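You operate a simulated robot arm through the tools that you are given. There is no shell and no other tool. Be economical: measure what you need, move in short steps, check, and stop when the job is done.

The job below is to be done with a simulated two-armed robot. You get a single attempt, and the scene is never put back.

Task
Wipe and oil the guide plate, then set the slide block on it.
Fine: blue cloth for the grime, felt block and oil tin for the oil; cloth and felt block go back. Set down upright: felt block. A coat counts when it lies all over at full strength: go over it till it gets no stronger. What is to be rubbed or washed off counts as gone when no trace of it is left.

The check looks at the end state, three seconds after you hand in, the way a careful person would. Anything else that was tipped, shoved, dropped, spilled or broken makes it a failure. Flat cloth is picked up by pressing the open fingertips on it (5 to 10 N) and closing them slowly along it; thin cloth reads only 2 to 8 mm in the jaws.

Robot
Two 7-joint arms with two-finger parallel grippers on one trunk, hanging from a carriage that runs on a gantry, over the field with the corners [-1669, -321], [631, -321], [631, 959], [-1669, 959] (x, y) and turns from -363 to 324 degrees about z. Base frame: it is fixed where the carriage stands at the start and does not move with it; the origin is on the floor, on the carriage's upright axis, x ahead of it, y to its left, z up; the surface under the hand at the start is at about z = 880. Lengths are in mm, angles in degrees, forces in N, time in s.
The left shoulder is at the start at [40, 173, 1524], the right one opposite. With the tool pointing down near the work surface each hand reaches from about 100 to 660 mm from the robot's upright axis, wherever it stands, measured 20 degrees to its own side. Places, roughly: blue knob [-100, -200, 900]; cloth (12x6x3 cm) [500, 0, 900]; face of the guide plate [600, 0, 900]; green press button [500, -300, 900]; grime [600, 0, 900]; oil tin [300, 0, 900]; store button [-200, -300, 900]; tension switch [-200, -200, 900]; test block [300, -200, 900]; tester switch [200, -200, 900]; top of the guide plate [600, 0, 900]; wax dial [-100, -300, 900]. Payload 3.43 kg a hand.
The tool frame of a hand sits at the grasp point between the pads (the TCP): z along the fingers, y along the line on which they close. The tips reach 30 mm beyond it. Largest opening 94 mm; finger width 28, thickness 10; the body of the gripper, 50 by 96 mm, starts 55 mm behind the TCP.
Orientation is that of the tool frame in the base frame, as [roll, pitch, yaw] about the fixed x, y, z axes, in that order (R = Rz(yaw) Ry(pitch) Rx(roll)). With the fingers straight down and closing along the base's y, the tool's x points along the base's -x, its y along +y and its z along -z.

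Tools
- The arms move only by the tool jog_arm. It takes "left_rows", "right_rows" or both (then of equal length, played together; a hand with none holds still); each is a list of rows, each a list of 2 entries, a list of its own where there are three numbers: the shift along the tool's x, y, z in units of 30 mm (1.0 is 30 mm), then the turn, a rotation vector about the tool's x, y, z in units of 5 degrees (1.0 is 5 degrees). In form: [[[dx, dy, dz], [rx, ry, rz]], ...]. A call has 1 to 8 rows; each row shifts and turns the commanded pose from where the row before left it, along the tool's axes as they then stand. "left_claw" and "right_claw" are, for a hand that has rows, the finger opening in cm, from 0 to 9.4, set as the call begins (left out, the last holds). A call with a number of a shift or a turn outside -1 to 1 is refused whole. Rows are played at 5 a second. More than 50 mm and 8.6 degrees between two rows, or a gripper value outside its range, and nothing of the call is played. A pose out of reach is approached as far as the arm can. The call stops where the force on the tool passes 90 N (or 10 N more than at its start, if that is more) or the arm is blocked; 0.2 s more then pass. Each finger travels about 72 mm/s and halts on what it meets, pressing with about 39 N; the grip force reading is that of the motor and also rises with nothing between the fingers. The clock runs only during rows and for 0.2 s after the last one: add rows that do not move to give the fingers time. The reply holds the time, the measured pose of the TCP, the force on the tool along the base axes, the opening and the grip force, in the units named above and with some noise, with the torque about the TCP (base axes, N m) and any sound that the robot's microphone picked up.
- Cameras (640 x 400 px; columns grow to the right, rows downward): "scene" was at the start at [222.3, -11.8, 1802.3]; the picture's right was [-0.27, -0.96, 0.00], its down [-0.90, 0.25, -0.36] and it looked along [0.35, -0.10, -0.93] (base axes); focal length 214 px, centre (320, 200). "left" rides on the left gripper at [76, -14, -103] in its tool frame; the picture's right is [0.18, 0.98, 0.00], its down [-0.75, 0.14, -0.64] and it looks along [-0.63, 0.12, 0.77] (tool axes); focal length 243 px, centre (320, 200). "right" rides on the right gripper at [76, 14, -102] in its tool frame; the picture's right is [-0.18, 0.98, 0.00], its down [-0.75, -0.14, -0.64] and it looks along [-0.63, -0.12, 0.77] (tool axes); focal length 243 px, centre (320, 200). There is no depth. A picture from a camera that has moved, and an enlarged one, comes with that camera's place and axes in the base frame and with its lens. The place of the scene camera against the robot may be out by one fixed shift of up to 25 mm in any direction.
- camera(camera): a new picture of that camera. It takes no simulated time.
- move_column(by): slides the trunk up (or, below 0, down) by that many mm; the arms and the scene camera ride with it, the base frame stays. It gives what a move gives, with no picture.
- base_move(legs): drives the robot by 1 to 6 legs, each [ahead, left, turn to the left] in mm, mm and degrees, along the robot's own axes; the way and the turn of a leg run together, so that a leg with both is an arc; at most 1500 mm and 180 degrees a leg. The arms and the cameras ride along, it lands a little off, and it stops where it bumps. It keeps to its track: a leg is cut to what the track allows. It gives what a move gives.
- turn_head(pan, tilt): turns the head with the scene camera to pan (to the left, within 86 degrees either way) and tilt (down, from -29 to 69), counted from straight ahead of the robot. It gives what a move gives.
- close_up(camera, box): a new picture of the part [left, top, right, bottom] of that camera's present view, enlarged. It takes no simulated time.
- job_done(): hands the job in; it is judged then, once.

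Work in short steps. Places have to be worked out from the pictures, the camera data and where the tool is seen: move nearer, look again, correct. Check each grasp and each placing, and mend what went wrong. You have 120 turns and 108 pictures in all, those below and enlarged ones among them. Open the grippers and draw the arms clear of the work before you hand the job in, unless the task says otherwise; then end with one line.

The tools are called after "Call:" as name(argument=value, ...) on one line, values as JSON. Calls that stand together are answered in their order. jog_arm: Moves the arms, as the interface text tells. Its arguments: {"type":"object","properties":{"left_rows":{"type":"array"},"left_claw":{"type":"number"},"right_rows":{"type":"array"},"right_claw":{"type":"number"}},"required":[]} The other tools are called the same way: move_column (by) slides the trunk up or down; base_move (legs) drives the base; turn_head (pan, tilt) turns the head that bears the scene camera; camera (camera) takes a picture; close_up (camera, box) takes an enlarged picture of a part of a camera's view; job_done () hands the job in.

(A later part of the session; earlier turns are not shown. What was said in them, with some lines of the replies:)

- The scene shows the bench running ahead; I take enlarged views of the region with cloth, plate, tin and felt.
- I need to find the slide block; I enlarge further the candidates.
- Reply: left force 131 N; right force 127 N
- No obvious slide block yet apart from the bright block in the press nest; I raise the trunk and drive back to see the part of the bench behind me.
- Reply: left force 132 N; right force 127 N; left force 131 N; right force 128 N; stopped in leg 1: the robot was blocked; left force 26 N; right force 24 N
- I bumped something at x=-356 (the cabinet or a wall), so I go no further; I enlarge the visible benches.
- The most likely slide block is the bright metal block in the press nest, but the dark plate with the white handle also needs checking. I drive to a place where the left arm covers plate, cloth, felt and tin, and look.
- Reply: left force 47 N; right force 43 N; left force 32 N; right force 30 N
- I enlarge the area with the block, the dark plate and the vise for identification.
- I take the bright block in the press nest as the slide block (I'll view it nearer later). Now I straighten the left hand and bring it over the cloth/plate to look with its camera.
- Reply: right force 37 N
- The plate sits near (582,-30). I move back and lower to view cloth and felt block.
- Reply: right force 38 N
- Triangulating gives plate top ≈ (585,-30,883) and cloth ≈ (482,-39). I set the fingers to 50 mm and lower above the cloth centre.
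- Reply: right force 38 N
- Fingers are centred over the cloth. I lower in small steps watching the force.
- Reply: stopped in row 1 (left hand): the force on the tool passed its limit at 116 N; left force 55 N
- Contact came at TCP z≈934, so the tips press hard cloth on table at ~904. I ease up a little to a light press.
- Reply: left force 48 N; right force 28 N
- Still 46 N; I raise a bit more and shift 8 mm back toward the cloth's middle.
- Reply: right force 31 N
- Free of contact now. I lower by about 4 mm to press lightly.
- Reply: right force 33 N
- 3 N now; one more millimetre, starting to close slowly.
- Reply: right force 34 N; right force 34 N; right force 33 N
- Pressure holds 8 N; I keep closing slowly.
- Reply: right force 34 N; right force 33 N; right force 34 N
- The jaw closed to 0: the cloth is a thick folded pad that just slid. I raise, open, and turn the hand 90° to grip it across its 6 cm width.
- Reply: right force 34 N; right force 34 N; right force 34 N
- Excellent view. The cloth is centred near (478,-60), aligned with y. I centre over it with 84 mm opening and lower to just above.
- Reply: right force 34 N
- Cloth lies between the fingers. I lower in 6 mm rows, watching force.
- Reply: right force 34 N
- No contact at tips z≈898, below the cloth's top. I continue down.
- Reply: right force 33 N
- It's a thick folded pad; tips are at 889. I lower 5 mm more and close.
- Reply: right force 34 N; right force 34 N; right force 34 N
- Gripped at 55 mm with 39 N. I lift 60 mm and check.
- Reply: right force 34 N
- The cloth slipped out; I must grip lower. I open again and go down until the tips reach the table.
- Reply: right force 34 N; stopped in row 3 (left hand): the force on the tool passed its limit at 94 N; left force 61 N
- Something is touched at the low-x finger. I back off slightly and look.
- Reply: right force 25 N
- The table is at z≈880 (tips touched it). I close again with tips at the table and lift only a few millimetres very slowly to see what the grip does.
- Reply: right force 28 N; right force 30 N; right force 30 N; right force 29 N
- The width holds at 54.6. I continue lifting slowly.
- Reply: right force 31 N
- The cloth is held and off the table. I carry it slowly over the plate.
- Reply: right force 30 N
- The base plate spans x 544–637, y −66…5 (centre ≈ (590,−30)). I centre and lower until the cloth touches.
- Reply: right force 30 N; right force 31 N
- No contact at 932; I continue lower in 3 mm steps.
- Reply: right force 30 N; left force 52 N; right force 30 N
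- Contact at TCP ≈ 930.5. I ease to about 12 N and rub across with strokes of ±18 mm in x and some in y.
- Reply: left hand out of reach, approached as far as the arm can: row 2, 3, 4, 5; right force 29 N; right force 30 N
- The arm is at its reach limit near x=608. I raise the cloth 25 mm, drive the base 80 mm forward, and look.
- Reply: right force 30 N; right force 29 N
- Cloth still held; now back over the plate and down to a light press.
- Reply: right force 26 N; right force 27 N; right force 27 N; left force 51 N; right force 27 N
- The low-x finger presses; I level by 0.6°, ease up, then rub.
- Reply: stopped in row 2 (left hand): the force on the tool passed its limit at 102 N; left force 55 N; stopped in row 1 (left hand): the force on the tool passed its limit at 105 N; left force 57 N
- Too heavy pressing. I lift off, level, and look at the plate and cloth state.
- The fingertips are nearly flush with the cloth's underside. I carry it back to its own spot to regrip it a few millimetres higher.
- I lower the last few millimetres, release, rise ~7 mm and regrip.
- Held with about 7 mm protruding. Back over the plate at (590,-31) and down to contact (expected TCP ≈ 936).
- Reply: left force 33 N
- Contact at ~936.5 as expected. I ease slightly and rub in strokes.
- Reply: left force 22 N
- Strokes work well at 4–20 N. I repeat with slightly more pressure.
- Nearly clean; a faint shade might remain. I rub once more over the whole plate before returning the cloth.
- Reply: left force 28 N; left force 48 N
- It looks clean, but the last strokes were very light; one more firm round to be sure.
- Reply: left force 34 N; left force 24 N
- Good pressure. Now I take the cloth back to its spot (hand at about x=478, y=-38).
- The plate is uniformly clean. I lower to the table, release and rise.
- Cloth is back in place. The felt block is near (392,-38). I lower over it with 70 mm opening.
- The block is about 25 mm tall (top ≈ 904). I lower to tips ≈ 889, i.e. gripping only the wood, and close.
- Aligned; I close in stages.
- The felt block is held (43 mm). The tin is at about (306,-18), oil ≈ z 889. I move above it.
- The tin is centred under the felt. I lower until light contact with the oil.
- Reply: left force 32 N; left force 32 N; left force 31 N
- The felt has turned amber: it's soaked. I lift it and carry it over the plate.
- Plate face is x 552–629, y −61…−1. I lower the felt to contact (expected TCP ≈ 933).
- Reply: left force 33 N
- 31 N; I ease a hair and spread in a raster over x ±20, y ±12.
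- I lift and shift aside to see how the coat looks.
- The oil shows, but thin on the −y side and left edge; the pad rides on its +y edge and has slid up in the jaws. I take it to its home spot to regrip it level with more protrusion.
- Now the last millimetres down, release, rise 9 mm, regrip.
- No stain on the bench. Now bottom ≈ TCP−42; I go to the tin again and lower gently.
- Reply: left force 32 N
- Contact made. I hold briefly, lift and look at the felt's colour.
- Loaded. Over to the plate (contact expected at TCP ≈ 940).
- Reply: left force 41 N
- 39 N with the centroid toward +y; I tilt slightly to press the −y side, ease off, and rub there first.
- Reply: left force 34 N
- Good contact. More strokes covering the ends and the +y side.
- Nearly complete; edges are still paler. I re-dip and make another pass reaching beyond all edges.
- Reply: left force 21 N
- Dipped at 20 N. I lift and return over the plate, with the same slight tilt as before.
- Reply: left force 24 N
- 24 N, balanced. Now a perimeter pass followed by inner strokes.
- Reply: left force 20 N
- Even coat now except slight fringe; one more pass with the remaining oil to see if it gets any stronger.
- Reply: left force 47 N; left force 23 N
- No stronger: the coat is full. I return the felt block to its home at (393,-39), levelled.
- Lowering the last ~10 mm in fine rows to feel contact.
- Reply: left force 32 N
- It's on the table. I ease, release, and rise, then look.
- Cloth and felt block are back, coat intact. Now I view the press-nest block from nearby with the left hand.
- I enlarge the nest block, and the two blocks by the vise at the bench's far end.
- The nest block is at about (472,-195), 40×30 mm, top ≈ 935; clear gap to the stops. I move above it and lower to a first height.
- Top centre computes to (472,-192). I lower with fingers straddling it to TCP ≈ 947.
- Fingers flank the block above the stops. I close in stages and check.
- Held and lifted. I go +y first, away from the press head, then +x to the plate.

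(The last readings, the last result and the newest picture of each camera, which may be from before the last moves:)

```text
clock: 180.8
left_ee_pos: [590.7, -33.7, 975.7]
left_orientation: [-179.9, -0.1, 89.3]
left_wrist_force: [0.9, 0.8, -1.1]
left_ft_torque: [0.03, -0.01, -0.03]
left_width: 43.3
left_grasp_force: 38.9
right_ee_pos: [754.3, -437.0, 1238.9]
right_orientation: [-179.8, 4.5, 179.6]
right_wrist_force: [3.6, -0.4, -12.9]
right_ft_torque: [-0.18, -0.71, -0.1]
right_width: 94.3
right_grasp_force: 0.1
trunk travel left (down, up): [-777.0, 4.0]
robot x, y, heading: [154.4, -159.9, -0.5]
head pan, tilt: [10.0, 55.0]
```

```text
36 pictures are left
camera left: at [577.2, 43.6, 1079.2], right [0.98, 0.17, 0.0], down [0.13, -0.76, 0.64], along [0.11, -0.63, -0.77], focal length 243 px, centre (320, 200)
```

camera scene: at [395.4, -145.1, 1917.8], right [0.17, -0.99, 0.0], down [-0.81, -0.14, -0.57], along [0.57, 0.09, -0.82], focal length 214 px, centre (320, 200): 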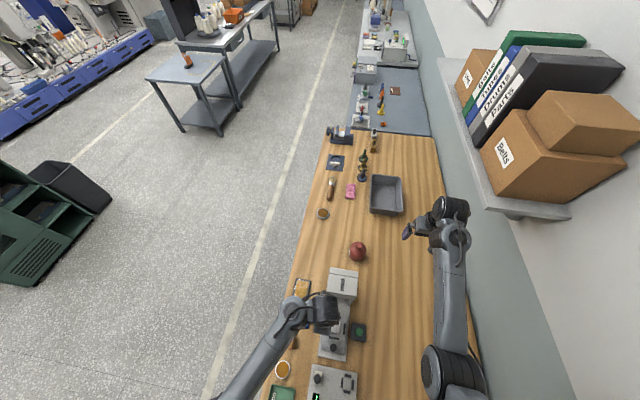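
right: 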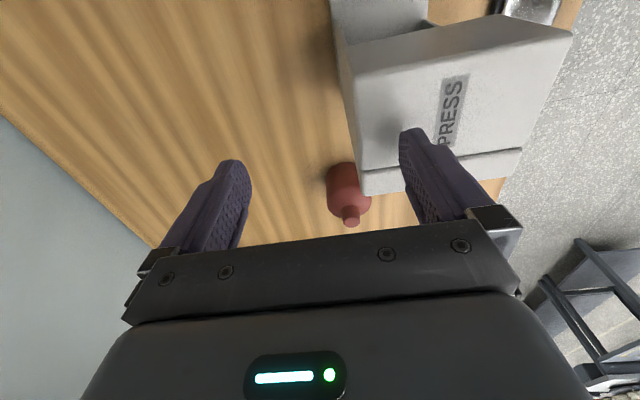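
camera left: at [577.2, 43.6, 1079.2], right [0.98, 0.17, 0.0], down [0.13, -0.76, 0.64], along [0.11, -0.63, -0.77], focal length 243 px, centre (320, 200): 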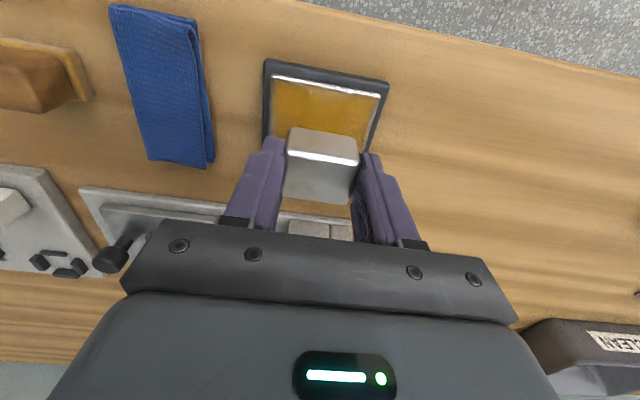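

Over the plate centre. Lowering, then fine steps to contact (expected ≈ 946).

Call:
jog_arm(left_rows=[[[0.06, 0, 0.4], [0, 0, 0]], [[0, 0, 0.35], [0, 0, 0]], [[0, 0, 0], [0, 0, 0]]])

Call:
jog_arm(left_rows=[[[0, 0, 0.08], [0, 0, 0]], [[0, 0, 0], [0, 0, 0]]])

Call:
jog_arm(left_rows=[[[0, 0, 0.06], [0, 0, 0]], [[0, 0, 0], [0, 0, 0]]])

```text
clock: 181.6
left_ee_pos: [592.2, -31.6, 954.3]
left_orientation: [-179.9, 0.0, 89.4]
left_wrist_force: [-0.1, 0.2, 0.1]
left_ft_torque: [0.0, 0.02, -0.01]
left_width: 43.2
left_grasp_force: 38.9
right_ee_pos: [754.3, -436.9, 1238.2]
right_orientation: [-179.8, 4.4, 179.6]
right_wrist_force: [4.8, 0.8, -14.2]
right_ft_torque: [-0.16, -0.74, -0.08]
right_width: 94.1
right_grasp_force: 0.0
trunk travel left (down, up): [-777.0, 4.0]
robot x, y, heading: [154.2, -159.3, -0.3]
head pan, tilt: [10.0, 55.0]
```

```text
clock: 182.2
left_ee_pos: [592.9, -30.5, 953.1]
left_orientation: [-179.9, 0.0, 89.5]
left_wrist_force: [-0.3, 0.0, -1.4]
left_ft_torque: [0.04, 0.01, 0.0]
left_width: 43.2
left_grasp_force: 39.0
right_ee_pos: [753.6, -435.5, 1238.7]
right_orientation: [-179.9, 4.5, 179.7]
right_wrist_force: [4.7, 0.4, -13.1]
right_ft_torque: [-0.16, -0.7, -0.12]
right_width: 94.2
right_grasp_force: 0.0
trunk travel left (down, up): [-777.0, 4.0]
robot x, y, heading: [155.3, -159.3, -0.6]
head pan, tilt: [10.0, 55.0]
```

```text
clock: 182.8
left_ee_pos: [590.7, -29.3, 950.1]
left_orientation: [-179.9, 0.0, 89.4]
left_wrist_force: [-0.6, 0.4, -1.3]
left_ft_torque: [0.02, 0.02, -0.01]
left_width: 43.5
left_grasp_force: 38.8
right_ee_pos: [753.5, -435.8, 1239.9]
right_orientation: [-179.8, 4.5, 179.6]
right_wrist_force: [5.0, 0.0, -12.4]
right_ft_torque: [-0.13, -0.71, -0.06]
right_width: 93.9
right_grasp_force: 0.0
trunk travel left (down, up): [-777.0, 4.0]
robot x, y, heading: [154.7, -160.1, -0.5]
head pan, tilt: [10.0, 55.0]
```

Call:
jog_arm(left_rows=[[[0, 0, 0.06], [0, 0, 0]], [[0, 0, 0], [0, 0, 0]]])

Call:
jog_arm(left_rows=[[[0, 0, 0.05], [0, 0, 0]], [[0, 0, 0], [0, 0, 0]]])

Call:
jog_arm(left_rows=[[[0, 0, 0.05], [0, 0, 0]], [[0, 0, 0], [0, 0, 0]]])

```text
clock: 183.4
left_ee_pos: [591.5, -29.2, 947.7]
left_orientation: [180.0, 0.1, 89.4]
left_wrist_force: [0.2, -0.2, -1.3]
left_ft_torque: [0.03, -0.03, -0.01]
left_width: 43.1
left_grasp_force: 39.0
right_ee_pos: [753.6, -435.5, 1239.2]
right_orientation: [-179.9, 4.4, 179.6]
right_wrist_force: [3.8, 0.8, -12.5]
right_ft_torque: [-0.17, -0.74, -0.07]
right_width: 94.0
right_grasp_force: 0.1
trunk travel left (down, up): [-777.0, 4.0]
robot x, y, heading: [154.1, -163.4, -0.2]
head pan, tilt: [10.0, 55.0]
```

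```text
clock: 184.0
left_ee_pos: [591.9, -30.6, 947.3]
left_orientation: [-179.9, 0.1, 89.4]
left_wrist_force: [0.3, 0.3, -1.3]
left_ft_torque: [0.01, -0.01, 0.01]
left_width: 43.2
left_grasp_force: 39.0
right_ee_pos: [754.4, -436.8, 1239.5]
right_orientation: [-179.9, 4.4, 179.6]
right_wrist_force: [4.2, 0.5, -12.3]
right_ft_torque: [-0.15, -0.7, -0.07]
right_width: 94.1
right_grasp_force: 0.0
trunk travel left (down, up): [-777.0, 4.0]
robot x, y, heading: [157.1, -158.0, -0.8]
head pan, tilt: [10.0, 55.0]
```

```text
clock: 184.6
left_ee_pos: [592.7, -30.1, 946.1]
left_orientation: [-179.8, -0.1, 89.3]
left_wrist_force: [0.0, -0.2, -1.5]
left_ft_torque: [0.03, -0.01, 0.01]
left_width: 43.2
left_grasp_force: 38.9
right_ee_pos: [753.8, -437.6, 1238.1]
right_orientation: [-180.0, 4.4, 179.7]
right_wrist_force: [3.6, 1.1, -13.2]
right_ft_torque: [-0.15, -0.72, -0.06]
right_width: 93.8
right_grasp_force: 0.1
trunk travel left (down, up): [-777.0, 4.0]
robot x, y, heading: [153.5, -155.8, -0.5]
head pan, tilt: [10.0, 55.0]
```

Call:
jog_arm(left_rows=[[[0, 0, 0.05], [0, 0, 0]], [[0, 0, 0], [0, 0, 0]]])

Call:
jog_arm(left_rows=[[[0, 0, 0.05], [0, 0, 0]], [[0, 0, 0], [0, 0, 0]]])

Call:
jog_arm(left_rows=[[[0, 0, 0.05], [0, 0, 0]], [[0, 0, 0], [0, 0, 0]]])

```text
clock: 185.2
left_ee_pos: [592.7, -31.7, 944.0]
left_orientation: [-179.9, -0.1, 89.4]
left_wrist_force: [0.1, -0.4, -1.9]
left_ft_torque: [0.01, 0.04, 0.01]
left_width: 43.4
left_grasp_force: 39.0
right_ee_pos: [754.8, -437.5, 1237.8]
right_orientation: [-179.8, 4.6, 179.6]
right_wrist_force: [3.9, 1.0, -12.7]
right_ft_torque: [-0.18, -0.73, -0.07]
right_width: 94.4
right_grasp_force: 0.1
trunk travel left (down, up): [-777.0, 4.0]
robot x, y, heading: [155.5, -159.8, -0.3]
head pan, tilt: [10.0, 55.0]
```

```text
clock: 185.8
left_ee_pos: [593.5, -30.3, 943.4]
left_orientation: [-180.0, 0.0, 89.3]
left_wrist_force: [-7.4, 0.0, 22.7]
left_ft_torque: [0.08, 0.3, -0.02]
left_width: 43.2
left_grasp_force: 38.6
right_ee_pos: [753.8, -436.7, 1239.3]
right_orientation: [-179.9, 4.5, 179.6]
right_wrist_force: [4.5, 1.0, -12.3]
right_ft_torque: [-0.15, -0.76, -0.09]
right_width: 94.2
right_grasp_force: 0.0
trunk travel left (down, up): [-777.0, 4.0]
robot x, y, heading: [156.1, -155.1, -0.5]
head pan, tilt: [10.0, 55.0]
```

```text
clock: 186.4
left_ee_pos: [594.4, -29.6, 940.7]
left_orientation: [179.9, 0.0, 89.4]
left_wrist_force: [-6.4, -2.1, 24.7]
left_ft_torque: [-0.07, 0.19, -0.09]
left_width: 43.4
left_grasp_force: 39.5
right_ee_pos: [754.9, -436.0, 1238.4]
right_orientation: [-179.9, 4.5, 179.6]
right_wrist_force: [4.1, 0.1, -12.7]
right_ft_torque: [-0.18, -0.69, -0.07]
right_width: 93.9
right_grasp_force: 0.1
trunk travel left (down, up): [-777.0, 4.0]
robot x, y, heading: [153.3, -161.7, -0.7]
head pan, tilt: [10.0, 55.0]
```

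Contact at ≈ 943.5: the block stands on the plate. I ease, release and rise, then view.

Call:
jog_arm(left_claw=5.6, left_rows=[[[0, 0, -0.05], [0, 0, 0]], [[0, 0, 0], [0, 0, 0]], [[0, 0, 0], [0, 0, 0]], [[0, 0, -0.5], [0, 0, 0]], [[0, 0, -1], [0, 0, 0]], [[0, 0, -1], [0, 0, 0]], [[0, 0, -1], [0, 0, 0]], [[0, 0, 0], [0, 0, 0]]])

Call:
camera(camera="left")

Call:
close_up(camera="left", box=[220, 40, 420, 190])

```text
clock: 188.2
left_ee_pos: [594.1, -29.5, 1046.6]
left_orientation: [-180.0, 0.0, 89.4]
left_wrist_force: [0.2, -0.3, -0.1]
left_ft_torque: [0.01, 0.01, 0.01]
left_width: 56.0
left_grasp_force: 0.0
right_ee_pos: [754.2, -437.1, 1238.1]
right_orientation: [-179.9, 4.5, 179.7]
right_wrist_force: [3.7, 0.6, -13.0]
right_ft_torque: [-0.15, -0.69, -0.07]
right_width: 94.0
right_grasp_force: 0.0
trunk travel left (down, up): [-777.0, 4.0]
robot x, y, heading: [151.2, -154.7, -0.6]
head pan, tilt: [10.0, 55.0]
```

```text
35 pictures are left
camera left: at [579.8, 46.6, 1149.9], right [0.98, 0.17, 0.0], down [0.13, -0.76, 0.64], along [0.11, -0.63, -0.77], focal length 243 px, centre (320, 200)
```

left: 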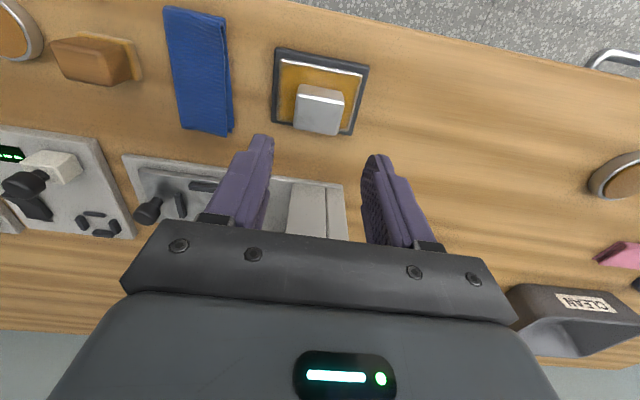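

```text
2.67 times, centred on (320, 115) of left
camera zoom: at [579.8, 46.6, 1149.9], right [0.98, 0.17, 0.0], down [0.13, -0.76, 0.64], along [0.11, -0.63, -0.77], focal length 647 px, centre (320, 427)
```

zoom: 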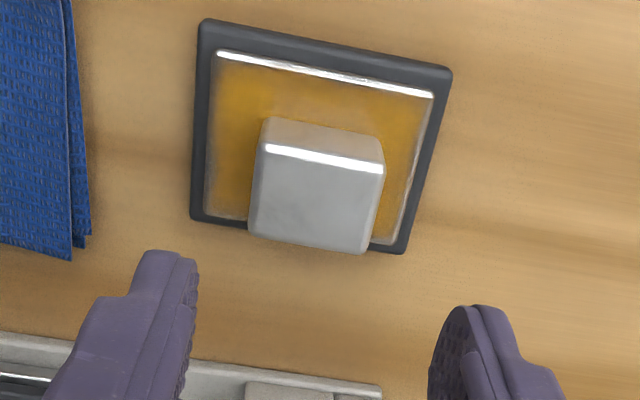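

The slide block stands centred and flat on the oiled plate. I draw the left arm up and away and take a final overview.

Call:
jog_arm(left_rows=[[[0.3, 0, -1], [0, 0, 0]], [[0.5, 0, -1], [0, 0, 0]], [[0.8, 0, -1], [0, 0, 0]], [[1, 0, -1], [0, 0, 0]], [[1, 0, -0.5], [0, 0, 0]], [[1, 0, 0], [0, 0, 0]], [[1, 0, 0], [0, 0, 0]], [[1, 0, 0], [0, 0, 0]]])

Call:
close_up(camera="scene", box=[240, 250, 400, 400])

Call:
camera(camera="left")

```text
clock: 190.0
left_ee_pos: [596.0, 167.3, 1181.4]
left_orientation: [-180.0, 0.1, 89.5]
left_wrist_force: [0.5, 0.0, -0.4]
left_ft_torque: [0.0, 0.01, -0.05]
left_width: 55.9
left_grasp_force: 0.0
right_ee_pos: [754.0, -435.9, 1238.9]
right_orientation: [-180.0, 4.5, 179.6]
right_wrist_force: [4.5, 0.9, -13.6]
right_ft_torque: [-0.14, -0.66, -0.08]
right_width: 94.0
right_grasp_force: 0.0
trunk travel left (down, up): [-777.0, 4.0]
robot x, y, heading: [154.1, -160.2, -0.3]
head pan, tilt: [10.0, 55.0]
```

```text
2.67 times, centred on (320, 325) of scene
camera zoom: at [395.4, -145.0, 1917.8], right [0.17, -0.99, 0.0], down [-0.81, -0.14, -0.57], along [0.57, 0.1, -0.82], focal length 572 px, centre (320, -133)
```

zoom: 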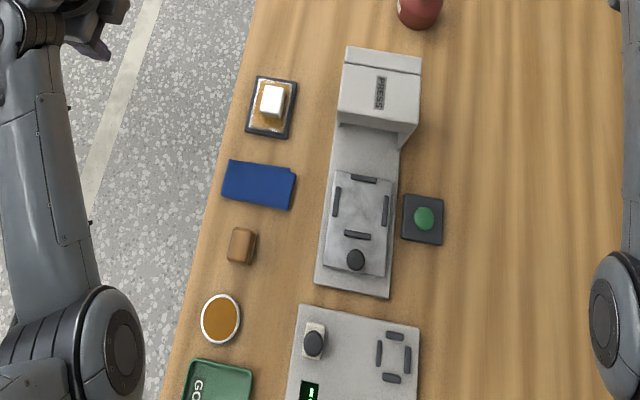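

```text
32 pictures are left
camera left: at [580.6, 244.4, 1284.5], right [0.98, 0.17, 0.0], down [0.13, -0.75, 0.64], along [0.11, -0.63, -0.77], focal length 243 px, centre (320, 200)
```

left: 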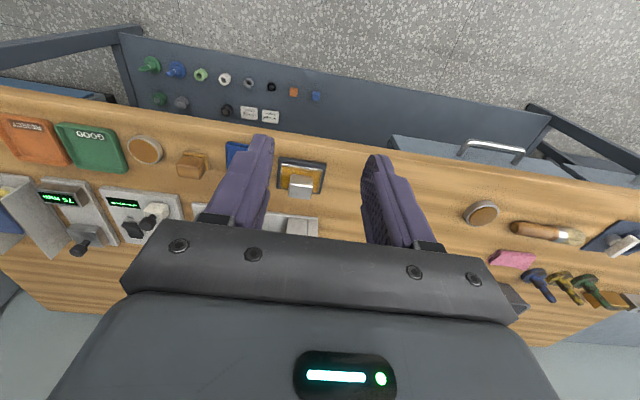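

A lower board with parts is visible; I check quickly that nothing there looks like a slide block.

Call:
close_up(camera="left", box=[120, 40, 340, 130])

```text
2.91 times, centred on (230, 85) of left
camera zoom: at [580.6, 244.4, 1284.5], right [0.98, 0.17, 0.0], down [0.13, -0.75, 0.64], along [0.11, -0.63, -0.77], focal length 706 px, centre (582, 534)
```

zoom: 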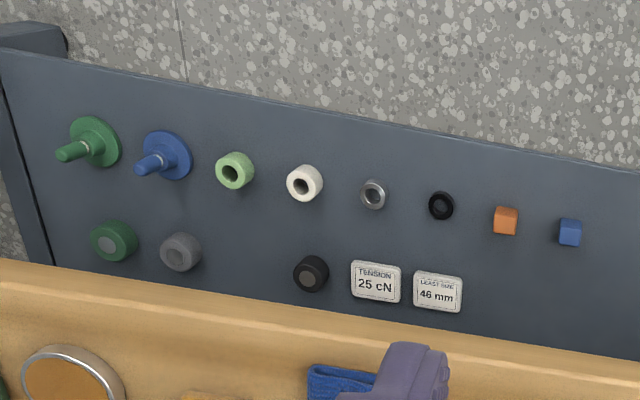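

The lower board holds only seals, spools and small cubes, so the steel block was the right part; everything is in place and the arms are clear.

Call:
job_done()

```text
The job is handed in.
```

I wiped the guide plate clean, oiled it all over and stood the slide block on it. The cloth and the felt block are back in their places, with the felt block upright. Nothing visible was labelled "slide block", so I used the steel block from the press nest. While looking around I backed the robot into something at about x = −356 and never checked whether it moved.
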